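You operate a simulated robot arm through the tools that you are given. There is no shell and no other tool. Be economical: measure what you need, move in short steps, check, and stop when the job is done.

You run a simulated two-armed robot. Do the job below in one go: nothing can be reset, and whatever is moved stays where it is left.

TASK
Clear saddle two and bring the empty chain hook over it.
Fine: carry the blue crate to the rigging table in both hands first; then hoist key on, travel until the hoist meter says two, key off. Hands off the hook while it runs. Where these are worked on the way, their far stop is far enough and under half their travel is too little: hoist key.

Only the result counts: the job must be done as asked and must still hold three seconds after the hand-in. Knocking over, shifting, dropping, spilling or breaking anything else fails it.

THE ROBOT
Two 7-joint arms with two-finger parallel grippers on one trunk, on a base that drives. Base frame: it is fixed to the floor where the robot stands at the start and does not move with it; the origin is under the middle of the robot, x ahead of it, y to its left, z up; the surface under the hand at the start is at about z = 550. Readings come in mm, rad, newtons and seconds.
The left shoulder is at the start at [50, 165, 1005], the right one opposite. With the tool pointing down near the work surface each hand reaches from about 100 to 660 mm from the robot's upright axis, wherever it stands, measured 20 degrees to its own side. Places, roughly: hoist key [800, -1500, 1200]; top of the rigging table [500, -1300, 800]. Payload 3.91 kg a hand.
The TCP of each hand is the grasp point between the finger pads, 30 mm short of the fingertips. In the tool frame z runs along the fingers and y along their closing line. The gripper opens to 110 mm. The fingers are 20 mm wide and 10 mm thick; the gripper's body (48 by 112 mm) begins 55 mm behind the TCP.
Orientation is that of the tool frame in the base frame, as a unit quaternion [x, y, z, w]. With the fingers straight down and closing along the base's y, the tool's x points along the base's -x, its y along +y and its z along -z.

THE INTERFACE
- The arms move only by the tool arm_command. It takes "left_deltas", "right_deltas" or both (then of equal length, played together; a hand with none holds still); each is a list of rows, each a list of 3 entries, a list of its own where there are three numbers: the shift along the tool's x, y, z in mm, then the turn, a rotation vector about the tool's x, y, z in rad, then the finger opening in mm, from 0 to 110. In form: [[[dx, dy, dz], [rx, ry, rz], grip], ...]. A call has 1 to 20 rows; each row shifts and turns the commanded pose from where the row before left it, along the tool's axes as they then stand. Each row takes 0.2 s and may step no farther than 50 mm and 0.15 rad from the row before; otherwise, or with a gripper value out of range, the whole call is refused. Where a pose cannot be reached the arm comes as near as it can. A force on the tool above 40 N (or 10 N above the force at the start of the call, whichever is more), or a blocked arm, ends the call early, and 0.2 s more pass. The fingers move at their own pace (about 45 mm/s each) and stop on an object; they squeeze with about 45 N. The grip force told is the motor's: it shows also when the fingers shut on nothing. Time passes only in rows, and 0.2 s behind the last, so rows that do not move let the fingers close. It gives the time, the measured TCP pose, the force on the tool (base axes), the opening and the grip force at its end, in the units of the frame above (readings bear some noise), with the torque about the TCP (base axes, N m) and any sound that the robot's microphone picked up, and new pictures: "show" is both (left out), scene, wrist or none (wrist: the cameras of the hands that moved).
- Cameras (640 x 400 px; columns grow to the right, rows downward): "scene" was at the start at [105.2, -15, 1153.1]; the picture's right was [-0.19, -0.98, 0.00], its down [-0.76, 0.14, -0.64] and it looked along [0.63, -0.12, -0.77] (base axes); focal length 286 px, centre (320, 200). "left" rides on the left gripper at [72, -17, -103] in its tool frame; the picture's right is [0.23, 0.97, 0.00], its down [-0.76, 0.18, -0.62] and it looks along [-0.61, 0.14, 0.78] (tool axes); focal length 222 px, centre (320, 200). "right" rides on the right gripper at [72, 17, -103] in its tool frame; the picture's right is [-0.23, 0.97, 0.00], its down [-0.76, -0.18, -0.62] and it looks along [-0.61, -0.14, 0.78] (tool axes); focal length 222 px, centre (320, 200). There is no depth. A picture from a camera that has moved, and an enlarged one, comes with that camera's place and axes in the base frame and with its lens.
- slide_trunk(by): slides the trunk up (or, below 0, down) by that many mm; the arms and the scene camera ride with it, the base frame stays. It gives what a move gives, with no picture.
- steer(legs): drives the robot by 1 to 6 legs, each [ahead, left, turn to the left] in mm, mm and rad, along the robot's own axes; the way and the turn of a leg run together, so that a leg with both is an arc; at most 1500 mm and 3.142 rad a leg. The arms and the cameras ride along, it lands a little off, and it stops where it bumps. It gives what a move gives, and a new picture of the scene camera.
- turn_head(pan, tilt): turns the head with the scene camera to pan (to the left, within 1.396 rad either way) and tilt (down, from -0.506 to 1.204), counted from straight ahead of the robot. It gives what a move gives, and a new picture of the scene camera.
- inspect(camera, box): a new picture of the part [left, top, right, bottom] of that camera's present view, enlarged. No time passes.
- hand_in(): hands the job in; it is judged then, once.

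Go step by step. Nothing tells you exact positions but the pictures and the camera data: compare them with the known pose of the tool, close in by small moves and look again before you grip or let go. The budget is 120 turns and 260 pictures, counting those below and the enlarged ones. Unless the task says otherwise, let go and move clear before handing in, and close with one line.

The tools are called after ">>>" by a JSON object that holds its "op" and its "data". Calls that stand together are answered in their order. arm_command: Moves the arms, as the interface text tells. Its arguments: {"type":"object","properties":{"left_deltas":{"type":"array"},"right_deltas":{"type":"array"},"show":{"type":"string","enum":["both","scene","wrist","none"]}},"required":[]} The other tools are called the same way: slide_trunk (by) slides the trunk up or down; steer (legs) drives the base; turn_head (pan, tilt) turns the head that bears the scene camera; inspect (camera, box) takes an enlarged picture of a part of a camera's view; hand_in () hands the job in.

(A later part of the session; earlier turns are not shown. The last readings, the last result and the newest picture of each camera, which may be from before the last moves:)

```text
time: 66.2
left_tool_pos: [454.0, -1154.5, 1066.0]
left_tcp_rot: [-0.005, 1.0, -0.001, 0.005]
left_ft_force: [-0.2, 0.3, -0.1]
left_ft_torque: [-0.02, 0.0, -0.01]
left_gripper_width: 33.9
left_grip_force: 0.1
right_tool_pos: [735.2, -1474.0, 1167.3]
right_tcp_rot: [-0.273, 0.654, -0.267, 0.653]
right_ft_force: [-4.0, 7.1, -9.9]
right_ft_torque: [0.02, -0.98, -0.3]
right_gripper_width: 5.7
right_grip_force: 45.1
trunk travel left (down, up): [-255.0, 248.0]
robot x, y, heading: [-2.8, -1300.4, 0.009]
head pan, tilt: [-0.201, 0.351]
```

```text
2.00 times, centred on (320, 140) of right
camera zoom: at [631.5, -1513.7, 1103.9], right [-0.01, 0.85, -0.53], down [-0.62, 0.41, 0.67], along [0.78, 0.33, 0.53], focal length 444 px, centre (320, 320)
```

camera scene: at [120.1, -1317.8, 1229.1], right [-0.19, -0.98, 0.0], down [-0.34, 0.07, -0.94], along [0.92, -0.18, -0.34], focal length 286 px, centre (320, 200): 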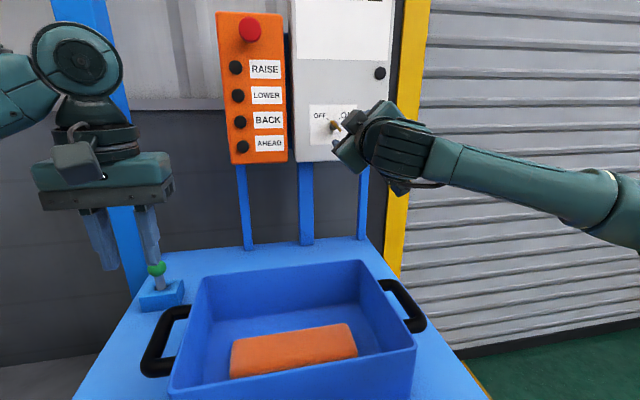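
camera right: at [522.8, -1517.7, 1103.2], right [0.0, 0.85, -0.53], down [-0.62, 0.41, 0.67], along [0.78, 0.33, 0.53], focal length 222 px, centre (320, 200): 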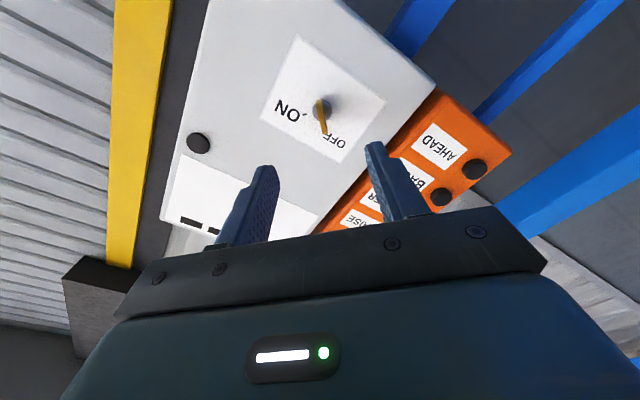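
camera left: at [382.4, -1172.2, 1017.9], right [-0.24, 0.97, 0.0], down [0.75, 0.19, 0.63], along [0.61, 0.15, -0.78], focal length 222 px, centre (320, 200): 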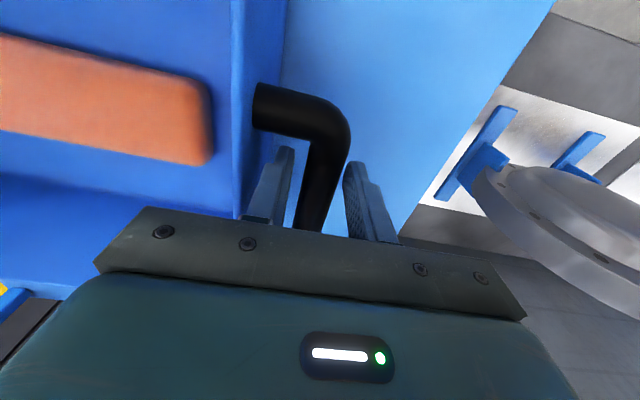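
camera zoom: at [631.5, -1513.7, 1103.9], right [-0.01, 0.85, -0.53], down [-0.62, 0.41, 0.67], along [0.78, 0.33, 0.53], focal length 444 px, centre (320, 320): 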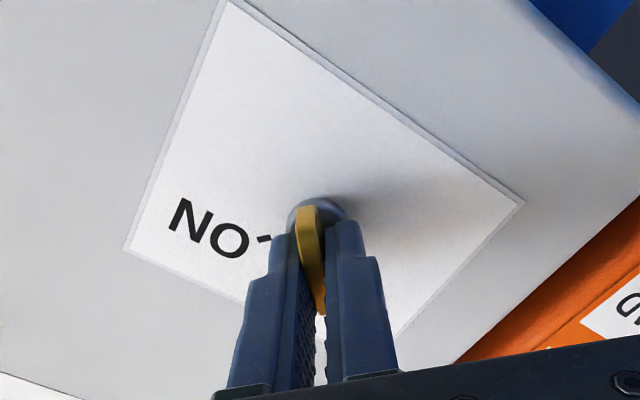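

The bow is gripped at 5.7 mm. I turn it clockwise towards ON in steps.

>>> {"op": "arm_command", "data": {"right_deltas": [[[0, 0, 0], [0, 0, 0.13], 0], [[0, 0, 0], [0, 0, 0.13], 0], [[0, 0, 0], [0, 0, 0.13], 0], [[0, 0, 0], [0, 0, 0.13], 0], [[0, 0, 0], [0, 0, 0.13], 0], [[0, 0, 0], [0, 0, 0.13], 0]], "show": "none"}}

>>> {"op": "inspect", "data": {"camera": "right", "box": [220, 40, 420, 240]}}

```text
time: 67.6
left_tool_pos: [452.4, -1153.4, 1065.9]
left_tcp_rot: [-0.004, 1.0, -0.001, 0.005]
left_ft_force: [0.7, -0.8, -0.4]
left_ft_torque: [-0.03, -0.02, 0.02]
left_gripper_width: 34.0
left_grip_force: 0.0
right_tool_pos: [736.1, -1476.4, 1167.7]
right_tcp_rot: [0.0, 0.708, 0.0, 0.706]
right_ft_force: [-2.1, 7.1, -6.7]
right_ft_torque: [0.04, -0.65, -0.26]
right_gripper_width: 5.8
right_grip_force: 45.5
trunk travel left (down, up): [-255.0, 248.0]
robot x, y, heading: [-2.8, -1296.6, 0.009]
head pan, tilt: [-0.201, 0.351]
```

```text
2.00 times, centred on (320, 140) of right
camera zoom: at [631.4, -1459.4, 1095.5], right [0.0, 0.97, 0.23], down [-0.62, -0.18, 0.76], along [0.78, -0.14, 0.6], focal length 444 px, centre (320, 320)
```

zoom: 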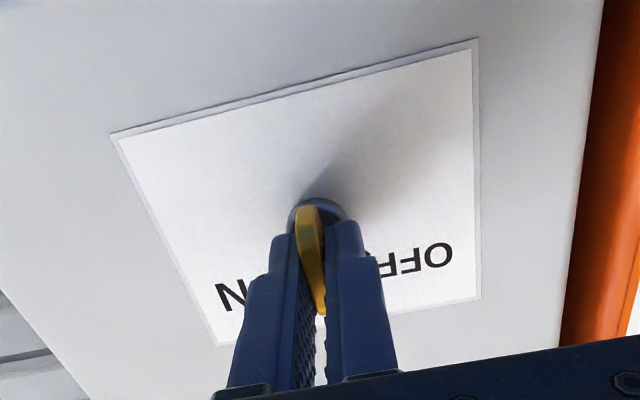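

The key turns with the hand, now about halfway. I continue to the ON stop.

>>> {"op": "arm_command", "data": {"right_deltas": [[[0, 0, 0], [0, 0, 0.13], 0], [[0, 0, 0], [0, 0, 0.13], 0], [[0, 0, 0], [0, 0, 0.13], 0], [[0, 0, 0], [0, 0, 0.13], 0], [[0, 0, 0], [0, 0, 0.13], 0], [[0, 0, 0], [0, 0, 0.13], 0], [[0, 0, 0], [0, 0, 0.08], 0]], "show": "scene"}}

>>> {"op": "inspect", "data": {"camera": "right", "box": [220, 40, 420, 240]}}

```text
time: 69.2
left_tool_pos: [452.0, -1156.0, 1065.7]
left_tcp_rot: [-0.004, 1.0, 0.0, 0.006]
left_ft_force: [-1.0, 0.0, 0.8]
left_ft_torque: [0.0, -0.01, 0.0]
left_gripper_width: 34.0
left_grip_force: 0.1
right_tool_pos: [735.7, -1479.2, 1167.2]
right_tcp_rot: [0.296, 0.645, 0.293, 0.641]
right_ft_force: [-16.3, -4.5, -16.3]
right_ft_torque: [-0.35, -0.12, 0.85]
right_gripper_width: 6.0
right_grip_force: 45.2
trunk travel left (down, up): [-255.0, 248.0]
robot x, y, heading: [-3.5, -1300.7, 0.005]
head pan, tilt: [-0.201, 0.351]
camera scene: at [119.6, -1318.9, 1229.1], right [-0.19, -0.98, 0.0], down [-0.34, 0.07, -0.94], along [0.92, -0.18, -0.34], focal length 286 px, centre (320, 200)
```

scene: 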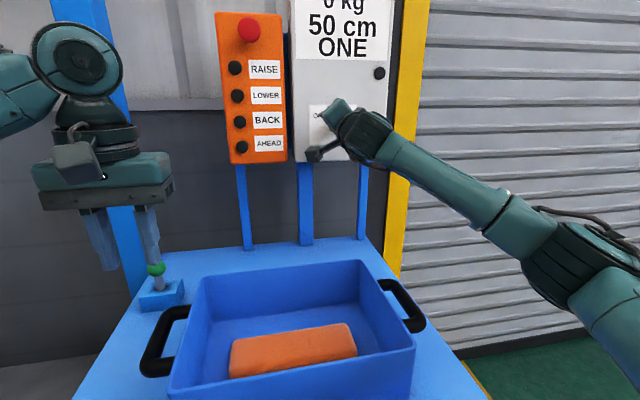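

```text
2.00 times, centred on (320, 140) of right
camera zoom: at [631.5, -1412.5, 1132.7], right [0.01, 0.46, 0.89], down [-0.62, -0.69, 0.37], along [0.78, -0.55, 0.28], focal length 444 px, centre (320, 320)
```

zoom: 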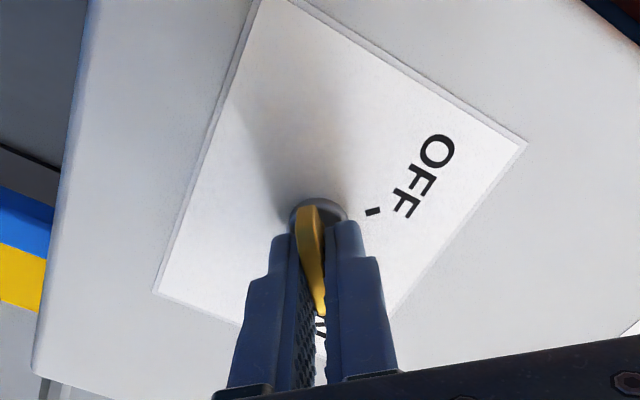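

The key is ON and the meter has lit: "0 kg / 50 cm / ONE". I release the key, back off and roll the hand back.

>>> {"op": "arm_command", "data": {"right_deltas": [[[0, 0, 0], [0, 0, 0], 40], [[0, 0, 0], [0, 0, 0], 40], [[0, 0, -40], [0, 0, 0], 40], [[0, 0, -40], [0, 0, 0], 30], [[0, 0, 0], [0, 0, -0.145], 10], [[0, 0, 0], [0, 0, -0.145], 0], [[0, 0, 0], [0, 0, -0.145], 0], [[0, 0, 0], [0, 0, -0.145], 0], [[0, 0, 0], [0, 0, -0.145], 0], [[0, 0, 0], [0, 0, -0.135], 0]], "show": "none"}}

>>> {"op": "turn_head", "data": {"pan": -0.1, "tilt": 0.1}}

>>> {"op": "inspect", "data": {"camera": "right", "box": [0, 0, 640, 400]}}

```text
time: 71.4
left_tool_pos: [451.8, -1154.2, 1065.3]
left_tcp_rot: [-0.004, 1.0, 0.0, 0.005]
left_ft_force: [0.6, -0.8, -0.2]
left_ft_torque: [-0.03, 0.0, -0.01]
left_gripper_width: 34.2
left_grip_force: 0.0
right_tool_pos: [655.2, -1476.9, 1168.8]
right_tcp_rot: [-0.003, 0.708, 0.0, 0.706]
right_ft_force: [0.0, 0.6, -0.3]
right_ft_torque: [-0.01, 0.02, 0.03]
right_gripper_width: 0.0
right_grip_force: 37.8
trunk travel left (down, up): [-255.0, 248.0]
robot x, y, heading: [-1.4, -1298.6, 0.009]
head pan, tilt: [-0.201, 0.351]
```

```text
time: 72.2
left_tool_pos: [452.2, -1155.0, 1066.8]
left_tcp_rot: [-0.004, 1.0, -0.002, 0.005]
left_ft_force: [-1.1, 0.5, -0.2]
left_ft_torque: [-0.03, -0.04, 0.0]
left_gripper_width: 34.0
left_grip_force: 0.0
right_tool_pos: [655.3, -1475.7, 1168.4]
right_tcp_rot: [-0.001, 0.708, 0.0, 0.706]
right_ft_force: [-0.1, 0.6, -0.2]
right_ft_torque: [-0.01, -0.02, 0.03]
right_gripper_width: 0.0
right_grip_force: 37.6
trunk travel left (down, up): [-255.0, 248.0]
robot x, y, heading: [-2.1, -1298.9, 0.004]
head pan, tilt: [-0.099, 0.099]
camera scene: at [120.4, -1308.5, 1252.5], right [-0.09, -1.0, 0.0], down [-0.1, 0.01, -0.99], along [0.99, -0.09, -0.1], focal length 286 px, centre (320, 200)
```

scene: 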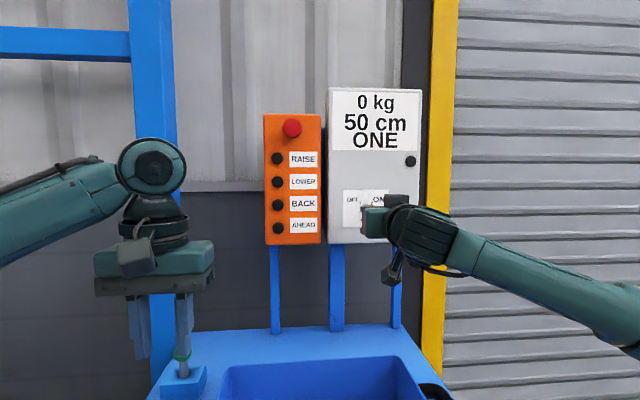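

```text
1.00 times, centred on (320, 200) of right (not enlarged: the box is as wide or as high as the picture)
camera zoom: at [551.7, -1460.1, 1096.0], right [0.0, 0.97, 0.23], down [-0.62, -0.18, 0.76], along [0.78, -0.14, 0.6], focal length 222 px, centre (320, 200)
```

zoom: 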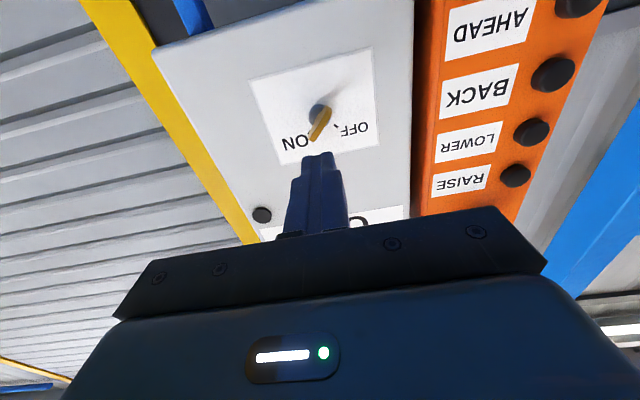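

The key stays at ON and the BACK/AHEAD buttons are at about (774, -1269) with z 1175 and 1123. I clear the left hand out of the way and bring the closed right hand in front of AHEAD.

>>> {"op": "arm_command", "data": {"left_deltas": [[[24, 24, 0], [0, 0, 0], 34], [[24, 24, 0], [0, 0, 0], 34], [[24, 24, 0], [0, 0, 0], 34], [[24, 24, 0], [0, 0, 0], 34], [[24, 24, 0], [0, 0, 0], 34]], "right_deltas": [[[9, 20, 0], [0, 0, 0], 0], [[9, 46, 0], [0, 0, 0], 0], [[9, 46, 0], [0, 0, 0], 0], [[9, 46, 0], [0, 0, 0], 0], [[9, 48, 0], [0, 0, 0], 0]], "show": "both"}}

>>> {"op": "inspect", "data": {"camera": "right", "box": [220, 40, 420, 240]}}

```text
time: 73.4
left_tool_pos: [330.6, -1035.2, 1063.0]
left_tcp_rot: [-0.005, 1.0, -0.002, 0.005]
left_ft_force: [0.2, -0.1, 0.2]
left_ft_torque: [0.03, 0.02, 0.0]
left_gripper_width: 34.1
left_grip_force: 0.0
right_tool_pos: [654.3, -1266.9, 1125.6]
right_tcp_rot: [-0.002, 0.708, 0.001, 0.706]
right_ft_force: [-0.2, 0.1, -0.9]
right_ft_torque: [-0.01, 0.01, 0.0]
right_gripper_width: 0.1
right_grip_force: 38.1
trunk travel left (down, up): [-255.0, 248.0]
robot x, y, heading: [-3.7, -1299.6, 0.007]
head pan, tilt: [-0.099, 0.099]
camera scene: at [120.1, -1307.6, 1252.6], right [-0.09, -1.0, 0.0], down [-0.1, 0.01, -1.0], along [0.99, -0.09, -0.1], focal length 286 px, centre (320, 200)
camera right: at [549.9, -1250.6, 1052.2], right [0.0, 0.97, 0.23], down [-0.62, -0.18, 0.76], along [0.78, -0.14, 0.61], focal length 222 px, centre (320, 200)
camera left: at [257.9, -1053.5, 1165.9], right [-0.24, 0.97, -0.01], down [0.75, 0.19, 0.63], along [0.61, 0.15, -0.78], focal length 222 px, centre (320, 200)
```

scene: 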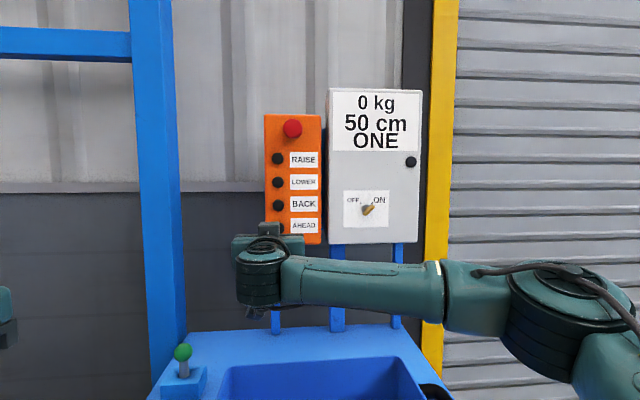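
right: 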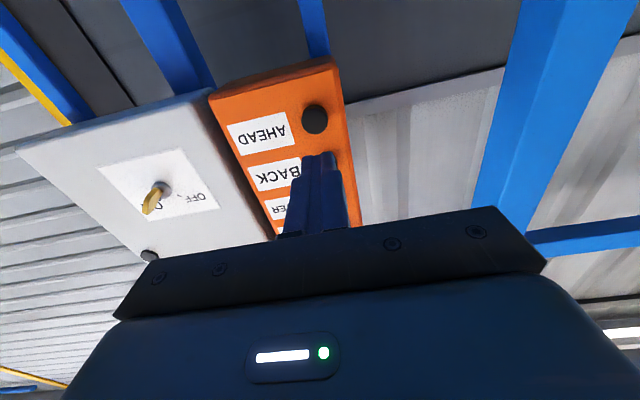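
left: 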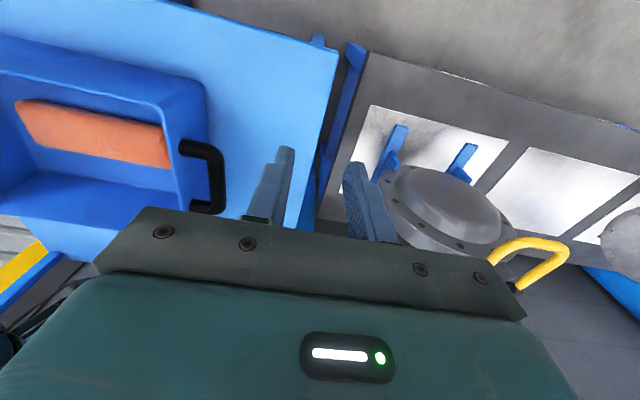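

```text
2.00 times, centred on (320, 140) of right
camera zoom: at [549.9, -1250.6, 1052.2], right [0.0, 0.97, 0.23], down [-0.62, -0.18, 0.76], along [0.78, -0.14, 0.61], focal length 444 px, centre (320, 320)
```

zoom: 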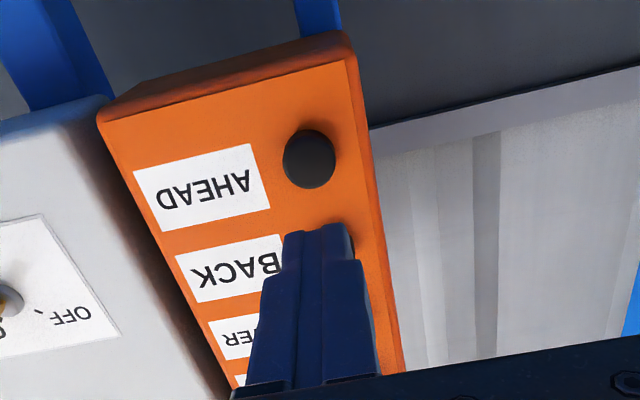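

AHEAD lies straight in front at about (768, -1272, 1122). I close in to just short of it.

>>> {"op": "arm_command", "data": {"right_deltas": [[[3, -5, 30], [0, 0, 0], 0], [[0, 0, 30], [0, 0, 0], 0]], "show": "scene"}}

>>> {"op": "inspect", "data": {"camera": "right", "box": [220, 40, 420, 240]}}

```text
time: 74.0
left_tool_pos: [331.3, -1037.4, 1063.4]
left_tcp_rot: [-0.005, 1.0, -0.001, 0.006]
left_ft_force: [-0.2, 0.5, -0.8]
left_ft_torque: [0.02, -0.01, 0.0]
left_gripper_width: 33.6
left_grip_force: 0.0
right_tool_pos: [716.7, -1275.5, 1120.7]
right_tcp_rot: [-0.001, 0.708, 0.0, 0.707]
right_ft_force: [-0.6, -0.4, 0.3]
right_ft_torque: [-0.04, 0.0, 0.01]
right_gripper_width: 0.0
right_grip_force: 38.0
trunk travel left (down, up): [-255.0, 248.0]
robot x, y, heading: [-2.8, -1299.9, 0.004]
head pan, tilt: [-0.099, 0.099]
camera scene: at [120.6, -1308.2, 1252.5], right [-0.09, -1.0, 0.0], down [-0.1, 0.01, -0.99], along [0.99, -0.09, -0.1], focal length 286 px, centre (320, 200)
```

scene: 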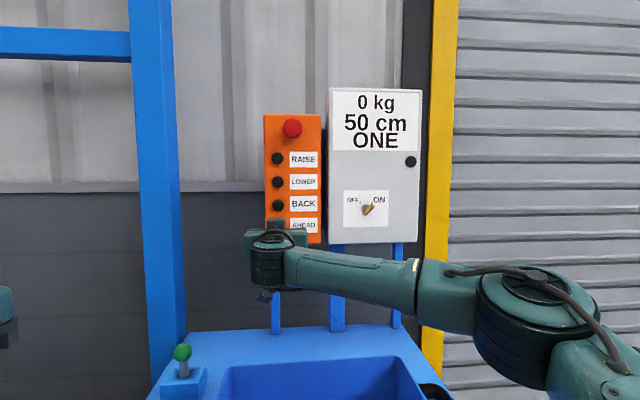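

```text
2.00 times, centred on (320, 140) of right
camera zoom: at [612.5, -1258.7, 1048.8], right [0.0, 0.97, 0.23], down [-0.62, -0.18, 0.76], along [0.78, -0.14, 0.6], focal length 444 px, centre (320, 320)
```

zoom: 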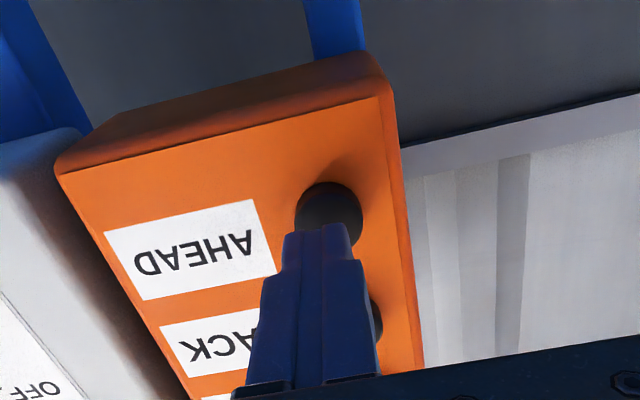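

The button is about 28 mm beyond the fingertips and slightly higher. I press gently and retreat in the same call, then read the meter.

>>> {"op": "arm_command", "data": {"right_deltas": [[[-5, 2, 14], [0, 0, 0], 0], [[0, 0, 8], [0, 0, 0], 0], [[0, 0, 4], [0, 0, 0], 0], [[0, 0, 4], [0, 0, 0], 0], [[0, 0, -15], [0, 0, 0], 0]], "show": "scene"}}

>>> {"op": "inspect", "data": {"camera": "right", "box": [220, 40, 420, 240]}}

```text
time: 75.2
left_tool_pos: [331.3, -1037.1, 1063.5]
left_tcp_rot: [-0.004, 1.0, -0.001, 0.006]
left_ft_force: [0.3, -0.5, -0.5]
left_ft_torque: [-0.02, -0.01, -0.01]
left_gripper_width: 33.8
left_grip_force: 0.0
right_tool_pos: [730.0, -1273.8, 1125.4]
right_tcp_rot: [-0.002, 0.708, 0.001, 0.706]
right_ft_force: [1.1, -0.2, 0.3]
right_ft_torque: [0.01, -0.01, 0.0]
right_gripper_width: 0.0
right_grip_force: 38.2
trunk travel left (down, up): [-255.0, 248.0]
robot x, y, heading: [-0.4, -1300.9, 0.007]
head pan, tilt: [-0.099, 0.099]
camera scene: at [120.5, -1308.5, 1252.6], right [-0.09, -1.0, 0.0], down [-0.1, 0.01, -1.0], along [0.99, -0.09, -0.1], focal length 286 px, centre (320, 200)
```

scene: 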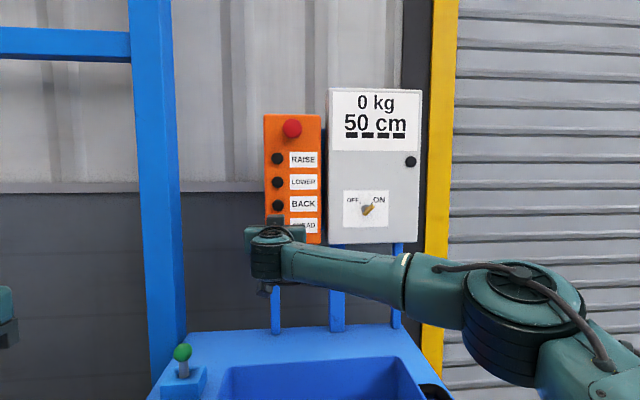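

```text
2.00 times, centred on (320, 140) of right
camera zoom: at [626.5, -1257.0, 1053.0], right [0.0, 0.97, 0.23], down [-0.62, -0.18, 0.76], along [0.78, -0.14, 0.6], focal length 444 px, centre (320, 320)
```

zoom: 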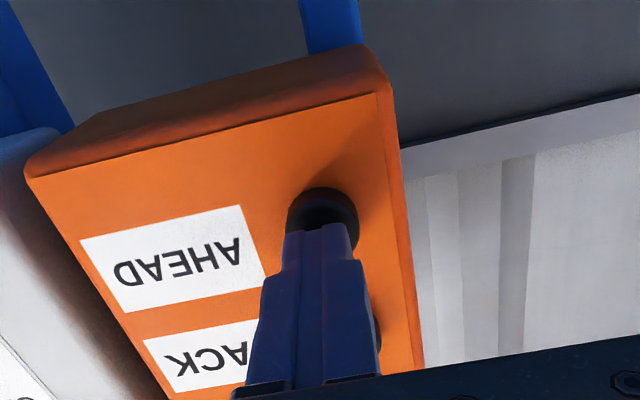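

The meter's place line went to dashes, so the trolley left ONE. I check by looking at the hook whether it is still moving and which way.

>>> {"op": "turn_head", "data": {"pan": 0.9, "tilt": -0.2}}

>>> {"op": "arm_command", "data": {"right_deltas": [[[0, 0, 0], [0, 0, 0], 0], [[0, 0, 0], [0, 0, 0], 0]], "show": "scene"}}

```text
time: 76.5
left_tool_pos: [331.3, -1036.1, 1062.5]
left_tcp_rot: [-0.004, 1.0, 0.0, 0.005]
left_ft_force: [0.1, 0.7, -0.6]
left_ft_torque: [0.0, 0.0, 0.0]
left_gripper_width: 34.1
left_grip_force: 0.0
right_tool_pos: [730.1, -1273.3, 1124.9]
right_tcp_rot: [-0.001, 0.708, 0.0, 0.706]
right_ft_force: [-0.4, -0.1, -1.0]
right_ft_torque: [0.03, 0.02, 0.02]
right_gripper_width: 0.0
right_grip_force: 37.7
trunk travel left (down, up): [-255.0, 248.0]
robot x, y, heading: [1.8, -1300.1, 0.013]
head pan, tilt: [0.901, -0.201]
camera scene: at [80.0, -1234.4, 1279.0], right [0.79, -0.62, 0.0], down [0.12, 0.16, -0.98], along [0.6, 0.77, 0.2], focal length 286 px, centre (320, 200)
```

scene: 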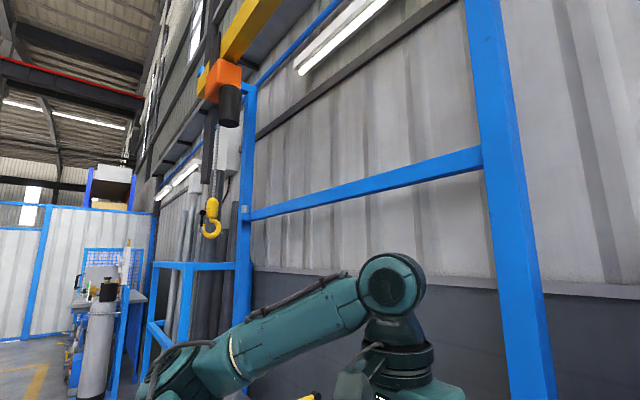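

```text
time: 77.1
left_tool_pos: [329.7, -1037.9, 1063.6]
left_tcp_rot: [-0.004, 1.0, -0.001, 0.005]
left_ft_force: [-0.7, 0.1, 0.0]
left_ft_torque: [0.0, 0.01, 0.04]
left_gripper_width: 33.9
left_grip_force: 0.1
right_tool_pos: [729.5, -1274.1, 1126.0]
right_tcp_rot: [-0.001, 0.708, 0.001, 0.706]
right_ft_force: [0.1, 0.2, -0.6]
right_ft_torque: [0.03, -0.01, -0.02]
right_gripper_width: 0.0
right_grip_force: 37.6
trunk travel left (down, up): [-255.0, 248.0]
robot x, y, heading: [-1.5, -1299.3, 0.006]
head pan, tilt: [0.901, -0.201]
camera scene: at [80.0, -1234.4, 1279.0], right [0.79, -0.61, 0.0], down [0.12, 0.16, -0.98], along [0.6, 0.77, 0.2], focal length 286 px, centre (320, 200)
```

scene: 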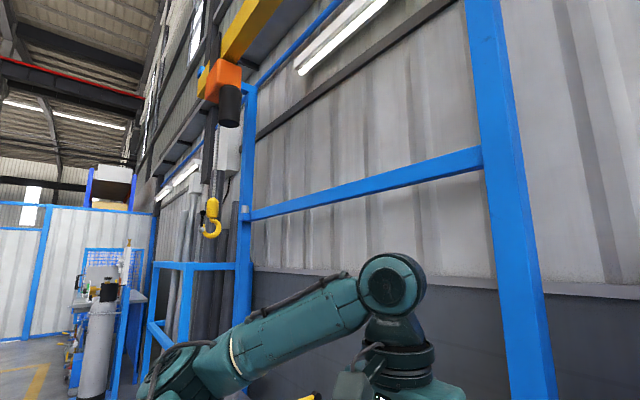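

The trolley only runs while the button is held. I hold AHEAD for about a second while watching the hook to confirm direction and speed.

>>> {"op": "arm_command", "data": {"right_deltas": [[[0, 0, 15], [0, 0, 0], 0], [[0, 0, 0], [0, 0, 0], 0], [[0, 0, 0], [0, 0, 0], 0], [[0, 0, 0], [0, 0, 0], 0], [[0, 0, 0], [0, 0, 0], 0], [[0, 0, -15], [0, 0, 0], 0]], "show": "scene"}}

```text
time: 78.5
left_tool_pos: [332.0, -1035.8, 1064.3]
left_tcp_rot: [-0.004, 1.0, -0.001, 0.005]
left_ft_force: [-0.3, 0.0, 0.6]
left_ft_torque: [-0.02, 0.0, 0.0]
left_gripper_width: 33.8
left_grip_force: 0.1
right_tool_pos: [730.4, -1274.6, 1125.3]
right_tcp_rot: [-0.001, 0.708, 0.0, 0.707]
right_ft_force: [0.0, -0.3, 0.0]
right_ft_torque: [-0.01, -0.04, -0.05]
right_gripper_width: 0.0
right_grip_force: 37.3
trunk travel left (down, up): [-255.0, 248.0]
robot x, y, heading: [0.6, -1300.8, 0.009]
head pan, tilt: [0.901, -0.201]
camera scene: at [80.2, -1234.5, 1279.1], right [0.79, -0.61, 0.0], down [0.12, 0.16, -0.98], along [0.6, 0.77, 0.2], focal length 286 px, centre (320, 200)
```

scene: 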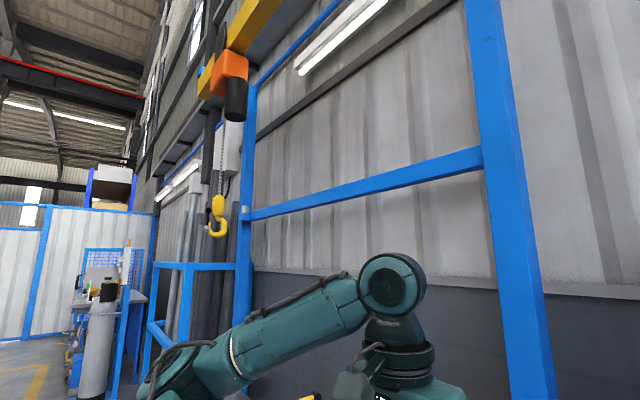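

The hook travels towards saddle two at about 80–90 mm/s. I turn the head back to the meter and go on in measured holds.

>>> {"op": "turn_head", "data": {"pan": -0.1, "tilt": 0.1}}

>>> {"op": "arm_command", "data": {"right_deltas": [[[0, 0, 15], [0, 0, 0], 0], [[0, 0, 0], [0, 0, 0], 0], [[0, 0, 0], [0, 0, 0], 0], [[0, 0, 0], [0, 0, 0], 0], [[0, 0, 0], [0, 0, 0], 0], [[0, 0, 0], [0, 0, 0], 0], [[0, 0, 0], [0, 0, 0], 0], [[0, 0, 0], [0, 0, 0], 0], [[0, 0, 0], [0, 0, 0], 0], [[0, 0, -15], [0, 0, 0], 0]], "show": "scene"}}

>>> {"op": "turn_head", "data": {"pan": 0.9, "tilt": -0.2}}

```text
time: 79.7
left_tool_pos: [331.4, -1036.6, 1062.3]
left_tcp_rot: [-0.004, 1.0, 0.0, 0.005]
left_ft_force: [0.8, -0.2, 0.4]
left_ft_torque: [-0.01, 0.04, 0.0]
left_gripper_width: 34.0
left_grip_force: 0.1
right_tool_pos: [730.6, -1273.4, 1124.6]
right_tcp_rot: [0.0, 0.708, 0.0, 0.706]
right_ft_force: [0.5, 0.0, -1.0]
right_ft_torque: [-0.01, 0.02, 0.01]
right_gripper_width: 0.0
right_grip_force: 38.0
trunk travel left (down, up): [-255.0, 248.0]
robot x, y, heading: [-0.9, -1300.2, 0.006]
head pan, tilt: [-0.099, 0.099]
camera scene: at [120.4, -1308.4, 1252.6], right [-0.09, -1.0, 0.0], down [-0.1, 0.01, -1.0], along [0.99, -0.09, -0.1], focal length 286 px, centre (320, 200)
```

scene: 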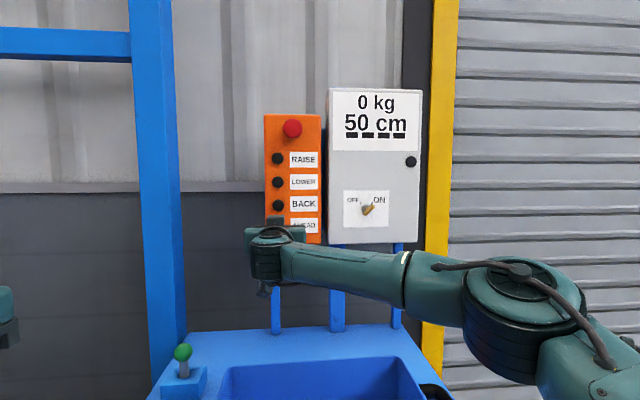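

```text
time: 81.9
left_tool_pos: [330.9, -1037.8, 1063.9]
left_tcp_rot: [-0.004, 1.0, -0.001, 0.005]
left_ft_force: [-0.5, 1.1, -0.1]
left_ft_torque: [-0.01, -0.03, 0.01]
left_gripper_width: 34.0
left_grip_force: 0.1
right_tool_pos: [730.5, -1276.1, 1127.4]
right_tcp_rot: [0.001, 0.707, -0.001, 0.707]
right_ft_force: [0.0, -0.7, 0.0]
right_ft_torque: [0.0, -0.01, 0.01]
right_gripper_width: 0.0
right_grip_force: 37.6
trunk travel left (down, up): [-255.0, 248.0]
robot x, y, heading: [1.2, -1298.7, 0.008]
head pan, tilt: [-0.099, 0.099]
camera scene: at [120.8, -1308.6, 1252.7], right [-0.09, -1.0, 0.0], down [-0.1, 0.01, -1.0], along [0.99, -0.09, -0.1], focal length 286 px, centre (320, 200)
```

scene: 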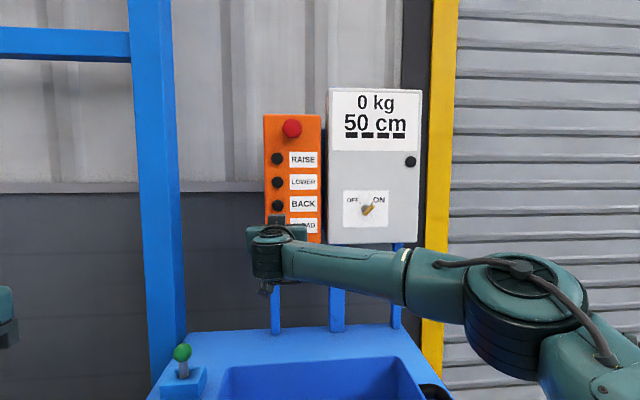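

```text
time: 83.2
left_tool_pos: [331.0, -1037.0, 1062.0]
left_tcp_rot: [-0.004, 1.0, -0.001, 0.006]
left_ft_force: [-1.1, -0.3, -0.4]
left_ft_torque: [0.01, -0.02, -0.03]
left_gripper_width: 33.8
left_grip_force: 0.1
right_tool_pos: [729.1, -1273.6, 1124.2]
right_tcp_rot: [-0.001, 0.708, 0.0, 0.706]
right_ft_force: [-0.1, 0.7, 0.3]
right_ft_torque: [-0.02, -0.03, 0.01]
right_gripper_width: 0.2
right_grip_force: 38.1
trunk travel left (down, up): [-255.0, 248.0]
robot x, y, heading: [0.1, -1300.5, 0.009]
head pan, tilt: [0.901, -0.201]
camera scene: at [80.0, -1234.4, 1279.0], right [0.79, -0.62, 0.0], down [0.12, 0.16, -0.98], along [0.6, 0.77, 0.2], focal length 286 px, centre (320, 200)
```

scene: 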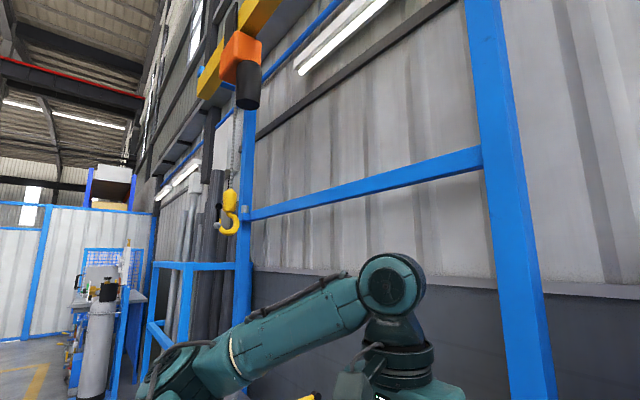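

The hook is at about y≈40 and needs to reach about -176, moving roughly 19 mm per 0.2 s row. I hold for 8 more rows, then tap.

>>> {"op": "turn_head", "data": {"pan": -0.1, "tilt": 0.1}}

>>> {"op": "arm_command", "data": {"right_deltas": [[[0, 0, 15], [0, 0, 0], 0], [[0, 0, 0], [0, 0, 0], 0], [[0, 0, 0], [0, 0, 0], 0], [[0, 0, 0], [0, 0, 0], 0], [[0, 0, 0], [0, 0, 0], 0], [[0, 0, 0], [0, 0, 0], 0], [[0, 0, 0], [0, 0, 0], 0], [[0, 0, 0], [0, 0, 0], 0], [[0, 0, -15], [0, 0, 0], 0]], "show": "scene"}}

```text
time: 84.5
left_tool_pos: [332.0, -1036.9, 1064.0]
left_tcp_rot: [-0.004, 1.0, 0.0, 0.005]
left_ft_force: [0.7, -0.2, 0.0]
left_ft_torque: [0.0, -0.01, 0.01]
left_gripper_width: 34.2
left_grip_force: 0.0
right_tool_pos: [728.9, -1273.3, 1124.7]
right_tcp_rot: [-0.002, 0.707, 0.001, 0.707]
right_ft_force: [0.0, -0.3, 0.7]
right_ft_torque: [-0.01, 0.02, 0.02]
right_gripper_width: 0.1
right_grip_force: 38.1
trunk travel left (down, up): [-255.0, 248.0]
robot x, y, heading: [-4.1, -1301.0, 0.007]
head pan, tilt: [-0.099, 0.099]
camera scene: at [120.4, -1308.4, 1252.6], right [-0.09, -1.0, 0.0], down [-0.1, 0.01, -1.0], along [0.99, -0.09, -0.1], focal length 286 px, centre (320, 200)
```

scene: 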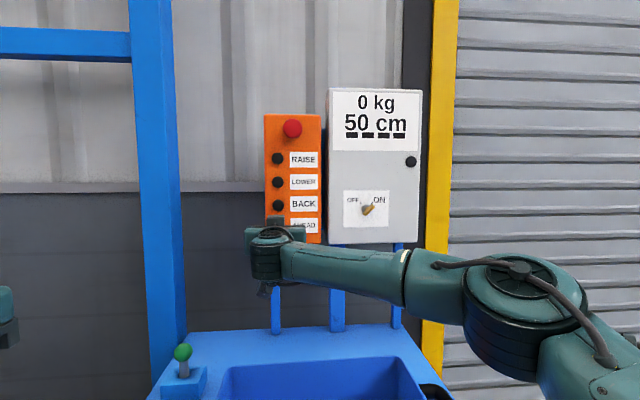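

```text
time: 86.5
left_tool_pos: [331.8, -1037.2, 1063.7]
left_tcp_rot: [-0.004, 1.0, -0.001, 0.005]
left_ft_force: [-0.4, 0.3, 0.6]
left_ft_torque: [-0.01, 0.02, -0.03]
left_gripper_width: 34.1
left_grip_force: 0.1
right_tool_pos: [730.5, -1272.7, 1126.8]
right_tcp_rot: [0.0, 0.707, 0.0, 0.707]
right_ft_force: [0.2, -0.2, -0.1]
right_ft_torque: [0.01, -0.02, -0.03]
right_gripper_width: 0.2
right_grip_force: 37.6
trunk travel left (down, up): [-255.0, 248.0]
robot x, y, heading: [2.2, -1301.0, 0.011]
head pan, tilt: [-0.099, 0.099]
camera scene: at [120.6, -1308.6, 1252.7], right [-0.09, -1.0, 0.0], down [-0.1, 0.01, -1.0], along [0.99, -0.09, -0.1], focal length 286 px, centre (320, 200)
```

scene: 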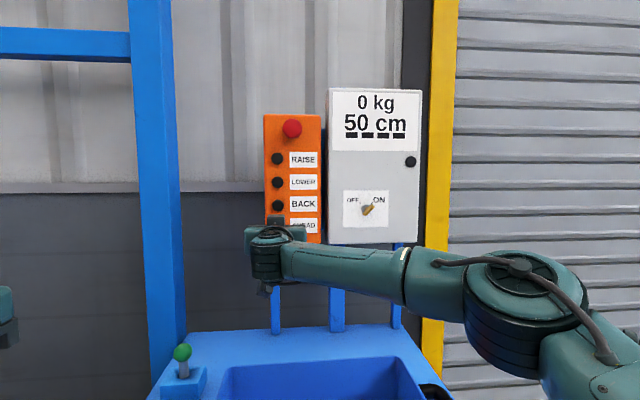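

Still dashes. I tap AHEAD briefly and read again.

>>> {"op": "arm_command", "data": {"right_deltas": [[[0, 0, 15], [0, 0, 0], 0], [[0, 0, 0], [0, 0, 0], 0], [[0, 0, -15], [0, 0, 0], 0]], "show": "scene"}}

```text
time: 87.3
left_tool_pos: [331.0, -1037.1, 1063.1]
left_tcp_rot: [-0.005, 1.0, -0.001, 0.006]
left_ft_force: [1.0, 0.0, 0.4]
left_ft_torque: [0.05, 0.02, 0.0]
left_gripper_width: 33.9
left_grip_force: 0.1
right_tool_pos: [729.6, -1274.8, 1124.9]
right_tcp_rot: [0.0, 0.708, 0.0, 0.706]
right_ft_force: [-0.5, 0.7, 0.1]
right_ft_torque: [0.02, 0.0, 0.01]
right_gripper_width: 0.0
right_grip_force: 37.5
trunk travel left (down, up): [-255.0, 248.0]
robot x, y, heading: [-3.4, -1299.4, 0.011]
head pan, tilt: [-0.099, 0.099]
camera scene: at [120.6, -1308.5, 1252.6], right [-0.09, -1.0, 0.0], down [-0.1, 0.01, -1.0], along [0.99, -0.09, -0.1], focal length 286 px, centre (320, 200)
```

scene: 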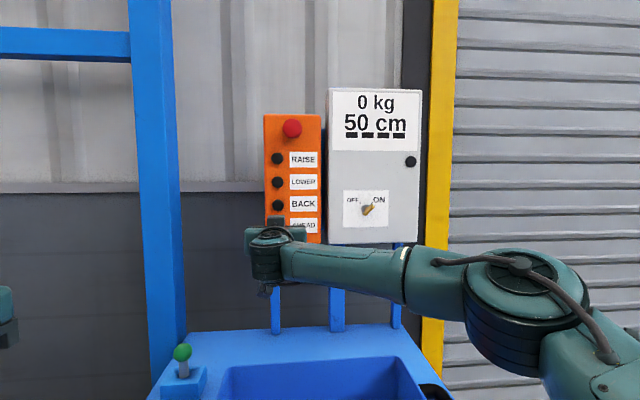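

>>> {"op": "arm_command", "data": {"right_deltas": [[[0, 0, 15], [0, 0, 0], 0], [[0, 0, 0], [0, 0, 0], 0], [[0, 0, -15], [0, 0, 0], 0]], "show": "scene"}}

```text
time: 88.1
left_tool_pos: [331.3, -1037.2, 1063.6]
left_tcp_rot: [-0.005, 1.0, 0.0, 0.004]
left_ft_force: [-0.5, -0.1, -0.2]
left_ft_torque: [0.01, -0.04, 0.02]
left_gripper_width: 34.0
left_grip_force: 0.0
right_tool_pos: [730.5, -1273.7, 1124.6]
right_tcp_rot: [-0.001, 0.708, 0.0, 0.706]
right_ft_force: [0.1, 0.2, -0.1]
right_ft_torque: [-0.03, -0.02, 0.02]
right_gripper_width: 0.1
right_grip_force: 38.1
trunk travel left (down, up): [-255.0, 248.0]
robot x, y, heading: [0.6, -1303.0, 0.008]
head pan, tilt: [-0.099, 0.099]
camera scene: at [120.6, -1308.6, 1252.6], right [-0.09, -1.0, 0.0], down [-0.1, 0.01, -1.0], along [0.99, -0.09, -0.1], focal length 286 px, centre (320, 200)
```

scene: 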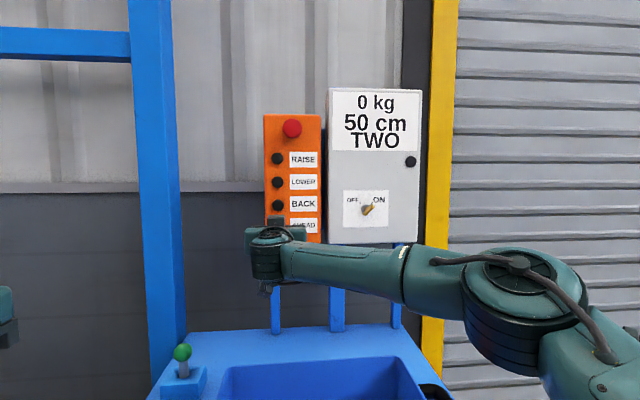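

The meter says TWO. I check the hook's place over the saddle and that it holds still.

>>> {"op": "turn_head", "data": {"pan": 0.9, "tilt": -0.1}}

>>> {"op": "turn_head", "data": {"pan": 0.8, "tilt": 0.4}}

```text
time: 89.3
left_tool_pos: [331.7, -1037.1, 1063.2]
left_tcp_rot: [-0.004, 1.0, 0.0, 0.006]
left_ft_force: [0.4, -0.2, 0.6]
left_ft_torque: [0.05, -0.02, -0.02]
left_gripper_width: 33.7
left_grip_force: 0.1
right_tool_pos: [729.9, -1273.1, 1125.3]
right_tcp_rot: [-0.001, 0.708, 0.0, 0.706]
right_ft_force: [-0.2, 0.9, 1.7]
right_ft_torque: [-0.01, 0.0, -0.01]
right_gripper_width: 0.2
right_grip_force: 37.7
trunk travel left (down, up): [-255.0, 248.0]
robot x, y, heading: [-1.0, -1298.3, 0.003]
head pan, tilt: [0.901, -0.099]
camera scene: at [82.4, -1231.4, 1270.4], right [0.79, -0.62, 0.0], down [0.06, 0.08, -1.0], along [0.61, 0.78, 0.1], focal length 286 px, centre (320, 200)
```

scene: 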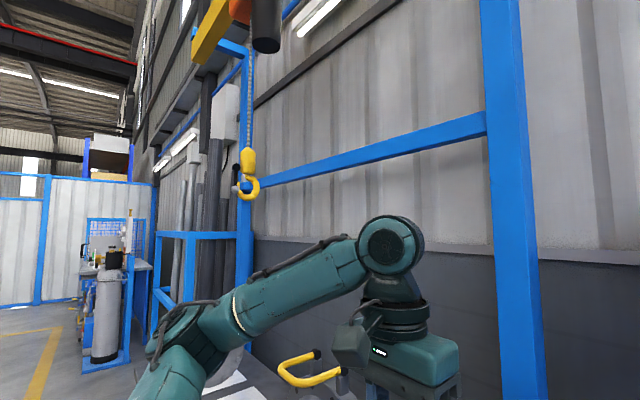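

```text
time: 90.3
left_tool_pos: [330.4, -1038.2, 1064.5]
left_tcp_rot: [-0.004, 1.0, -0.001, 0.005]
left_ft_force: [-1.0, -0.1, -0.7]
left_ft_torque: [-0.03, -0.01, 0.0]
left_gripper_width: 33.9
left_grip_force: 0.1
right_tool_pos: [729.5, -1273.8, 1124.7]
right_tcp_rot: [-0.001, 0.708, 0.0, 0.706]
right_ft_force: [-0.1, -0.7, 0.0]
right_ft_torque: [-0.02, 0.02, 0.01]
right_gripper_width: 0.1
right_grip_force: 37.2
trunk travel left (down, up): [-255.0, 248.0]
robot x, y, heading: [-1.0, -1301.7, 0.005]
head pan, tilt: [0.799, 0.4]
camera scene: at [92.8, -1233.1, 1224.7], right [0.72, -0.69, 0.0], down [-0.27, -0.28, -0.92], along [0.64, 0.67, -0.39], focal length 286 px, centre (320, 200)
```

scene: 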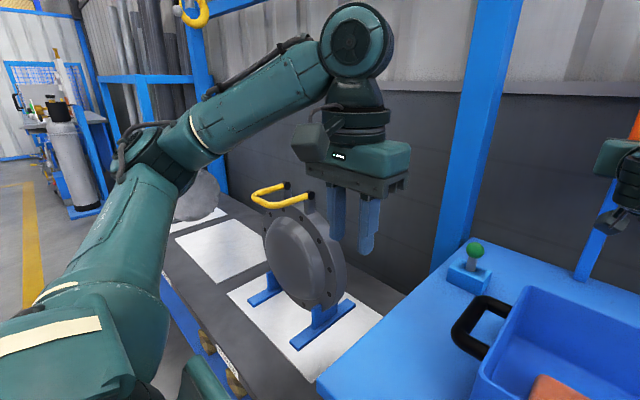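

The hook hangs over saddle two (y≈-175 to -183) and the meter reads TWO. Now I go back to the key to turn it off: retreat, sidestep, roll to +45°.

>>> {"op": "arm_command", "data": {"right_deltas": [[[0, 0, -40], [0, 0, 0], 0], [[0, 0, -35], [0, 0, 0], 0], [[-9, -46, 0], [0, 0, 0], 10], [[-9, -46, 0], [0, 0, 0], 40], [[-9, -46, 0], [0, 0, 0], 40], [[-9, -46, 0], [0, 0, 0], 40], [[-6, -18, 0], [0, 0, 0], 40], [[0, 0, 0], [0, 0, 0.14], 40], [[0, 0, 0], [0, 0, 0.14], 40], [[0, 0, 0], [0, 0, 0.14], 40], [[0, 0, 0], [0, 0, 0.14], 40], [[0, 0, 0], [0, 0, 0.14], 40], [[0, 0, 0], [0, 0, 0.12], 40]], "show": "none"}}

>>> {"op": "turn_head", "data": {"pan": -0.1, "tilt": 0.1}}

>>> {"op": "inspect", "data": {"camera": "right", "box": [220, 40, 420, 240]}}

```text
time: 93.1
left_tool_pos: [331.0, -1037.1, 1063.0]
left_tcp_rot: [-0.004, 1.0, 0.0, 0.005]
left_ft_force: [0.0, 0.8, 0.5]
left_ft_torque: [0.02, 0.0, 0.02]
left_gripper_width: 33.9
left_grip_force: 0.0
right_tool_pos: [654.8, -1475.8, 1167.2]
right_tcp_rot: [0.283, 0.65, 0.282, 0.647]
right_ft_force: [-0.1, -0.1, -1.1]
right_ft_torque: [0.0, 0.03, 0.0]
right_gripper_width: 40.1
right_grip_force: 0.1
trunk travel left (down, up): [-255.0, 248.0]
robot x, y, heading: [-4.5, -1299.6, 0.006]
head pan, tilt: [0.799, 0.4]
```

```text
time: 94.3
left_tool_pos: [331.3, -1037.3, 1062.8]
left_tcp_rot: [-0.005, 1.0, -0.001, 0.005]
left_ft_force: [0.0, -0.1, 0.0]
left_ft_torque: [0.0, 0.01, 0.01]
left_gripper_width: 33.7
left_grip_force: 0.0
right_tool_pos: [655.8, -1474.9, 1166.7]
right_tcp_rot: [0.281, 0.65, 0.282, 0.647]
right_ft_force: [0.6, -0.5, -0.5]
right_ft_torque: [0.02, 0.02, 0.01]
right_gripper_width: 39.9
right_grip_force: 0.1
trunk travel left (down, up): [-255.0, 248.0]
robot x, y, heading: [-3.3, -1297.5, 0.01]
head pan, tilt: [-0.099, 0.099]
camera scene: at [120.4, -1308.4, 1252.5], right [-0.09, -1.0, 0.0], down [-0.1, 0.01, -0.99], along [0.99, -0.09, -0.1], focal length 286 px, centre (320, 200)
```

scene: 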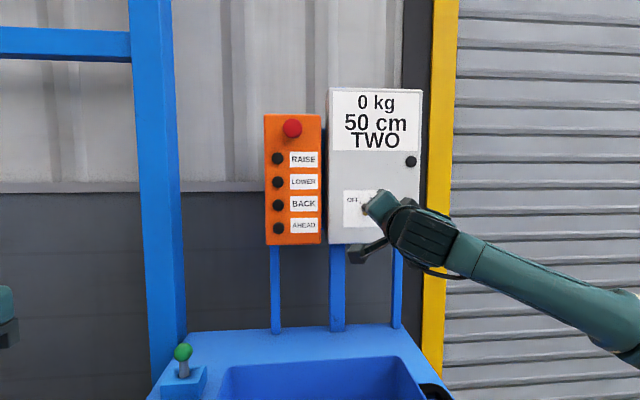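

```text
2.00 times, centred on (320, 140) of right
camera zoom: at [551.2, -1411.4, 1129.6], right [0.0, 0.5, 0.87], down [-0.62, -0.68, 0.39], along [0.78, -0.54, 0.31], focal length 444 px, centre (320, 320)
```

zoom: 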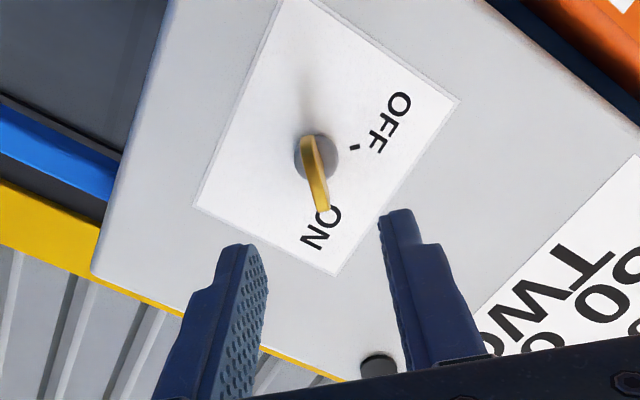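

The meter still says TWO and the bow is aligned with the fingers at ON. I advance onto it.

>>> {"op": "arm_command", "data": {"right_deltas": [[[-1.5, -1.4, 40], [0, 0, 0], 40], [[0, 0, 39], [0, 0, 0], 40]], "show": "none"}}

>>> {"op": "inspect", "data": {"camera": "right", "box": [220, 40, 420, 240]}}

```text
time: 94.9
left_tool_pos: [331.0, -1038.0, 1063.1]
left_tcp_rot: [-0.004, 1.0, -0.001, 0.005]
left_ft_force: [0.7, -0.2, 0.1]
left_ft_torque: [-0.01, -0.02, -0.02]
left_gripper_width: 34.1
left_grip_force: 0.2
right_tool_pos: [732.8, -1477.0, 1165.8]
right_tcp_rot: [0.281, 0.65, 0.281, 0.647]
right_ft_force: [0.0, 0.8, 1.0]
right_ft_torque: [0.02, 0.01, 0.05]
right_gripper_width: 40.1
right_grip_force: 0.0
trunk travel left (down, up): [-255.0, 248.0]
robot x, y, heading: [-2.7, -1299.5, 0.008]
head pan, tilt: [-0.099, 0.099]
```

```text
2.00 times, centred on (320, 140) of right
camera zoom: at [629.5, -1413.5, 1129.1], right [0.0, 0.5, 0.87], down [-0.62, -0.68, 0.39], along [0.78, -0.54, 0.31], focal length 444 px, centre (320, 320)
```

zoom: 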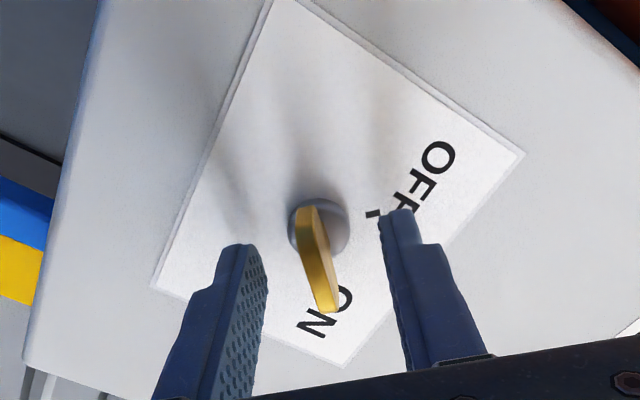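

The bow is centred. I close and turn it anticlockwise to OFF.

>>> {"op": "arm_command", "data": {"right_deltas": [[[0, -1, 2], [0, 0, 0], 20], [[0, 0, 0], [0, 0, 0], 0], [[0, 0, 0], [0, 0, 0], 0], [[0, 0, 0], [0, 0, 0], 0], [[0, 0, 0], [0, 0, -0.13], 0], [[0, 0, 0], [0, 0, -0.13], 0], [[0, 0, 0], [0, 0, -0.13], 0], [[0, 0, 0], [0, 0, -0.13], 0], [[0, 0, 0], [0, 0, -0.13], 0], [[0, 0, 0], [0, 0, -0.13], 0], [[0, 0, 0], [0, 0, -0.13], 0], [[0, 0, 0], [0, 0, -0.13], 0], [[0, 0, 0], [0, 0, -0.13], 0], [[0, 0, 0], [0, 0, -0.13], 0], [[0, 0, 0], [0, 0, -0.13], 0], [[0, 0, 0], [0, 0, -0.13], 0], [[0, 0, 0], [0, 0, -0.1], 0]], "show": "scene"}}

>>> {"op": "inspect", "data": {"camera": "right", "box": [220, 40, 420, 240]}}

```text
time: 98.5
left_tool_pos: [331.1, -1035.5, 1061.7]
left_tcp_rot: [-0.004, 1.0, -0.002, 0.005]
left_ft_force: [-0.3, 0.5, 0.0]
left_ft_torque: [0.02, 0.03, -0.03]
left_gripper_width: 34.0
left_grip_force: 0.0
right_tool_pos: [735.6, -1474.8, 1167.5]
right_tcp_rot: [-0.293, 0.645, -0.288, 0.644]
right_ft_force: [-12.2, 15.6, -4.7]
right_ft_torque: [0.06, 0.05, -1.37]
right_gripper_width: 5.9
right_grip_force: 45.2
trunk travel left (down, up): [-255.0, 248.0]
robot x, y, heading: [-0.1, -1299.2, 0.01]
head pan, tilt: [-0.099, 0.099]
camera scene: at [119.3, -1306.3, 1252.6], right [-0.09, -1.0, 0.0], down [-0.1, 0.01, -1.0], along [0.99, -0.09, -0.1], focal length 286 px, centre (320, 200)
```

scene: 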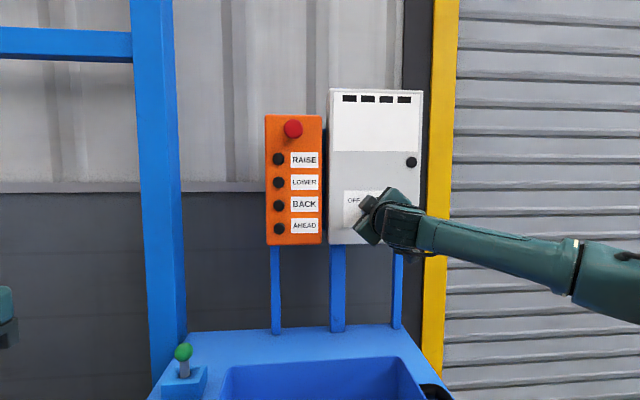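

```text
2.00 times, centred on (320, 140) of right
camera zoom: at [631.7, -1518.1, 1105.8], right [-0.01, 0.82, -0.58], down [-0.62, 0.45, 0.64], along [0.78, 0.37, 0.51], focal length 444 px, centre (320, 320)
```

zoom: 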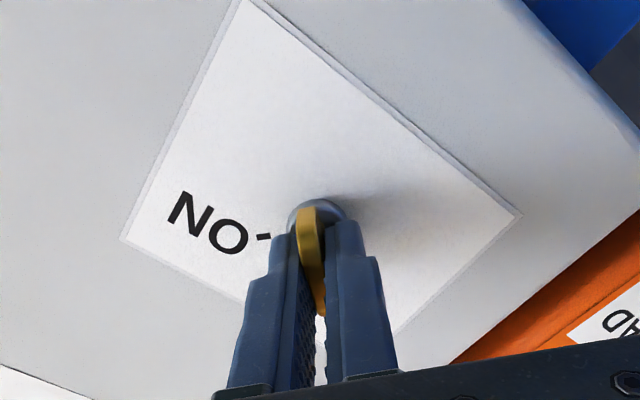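

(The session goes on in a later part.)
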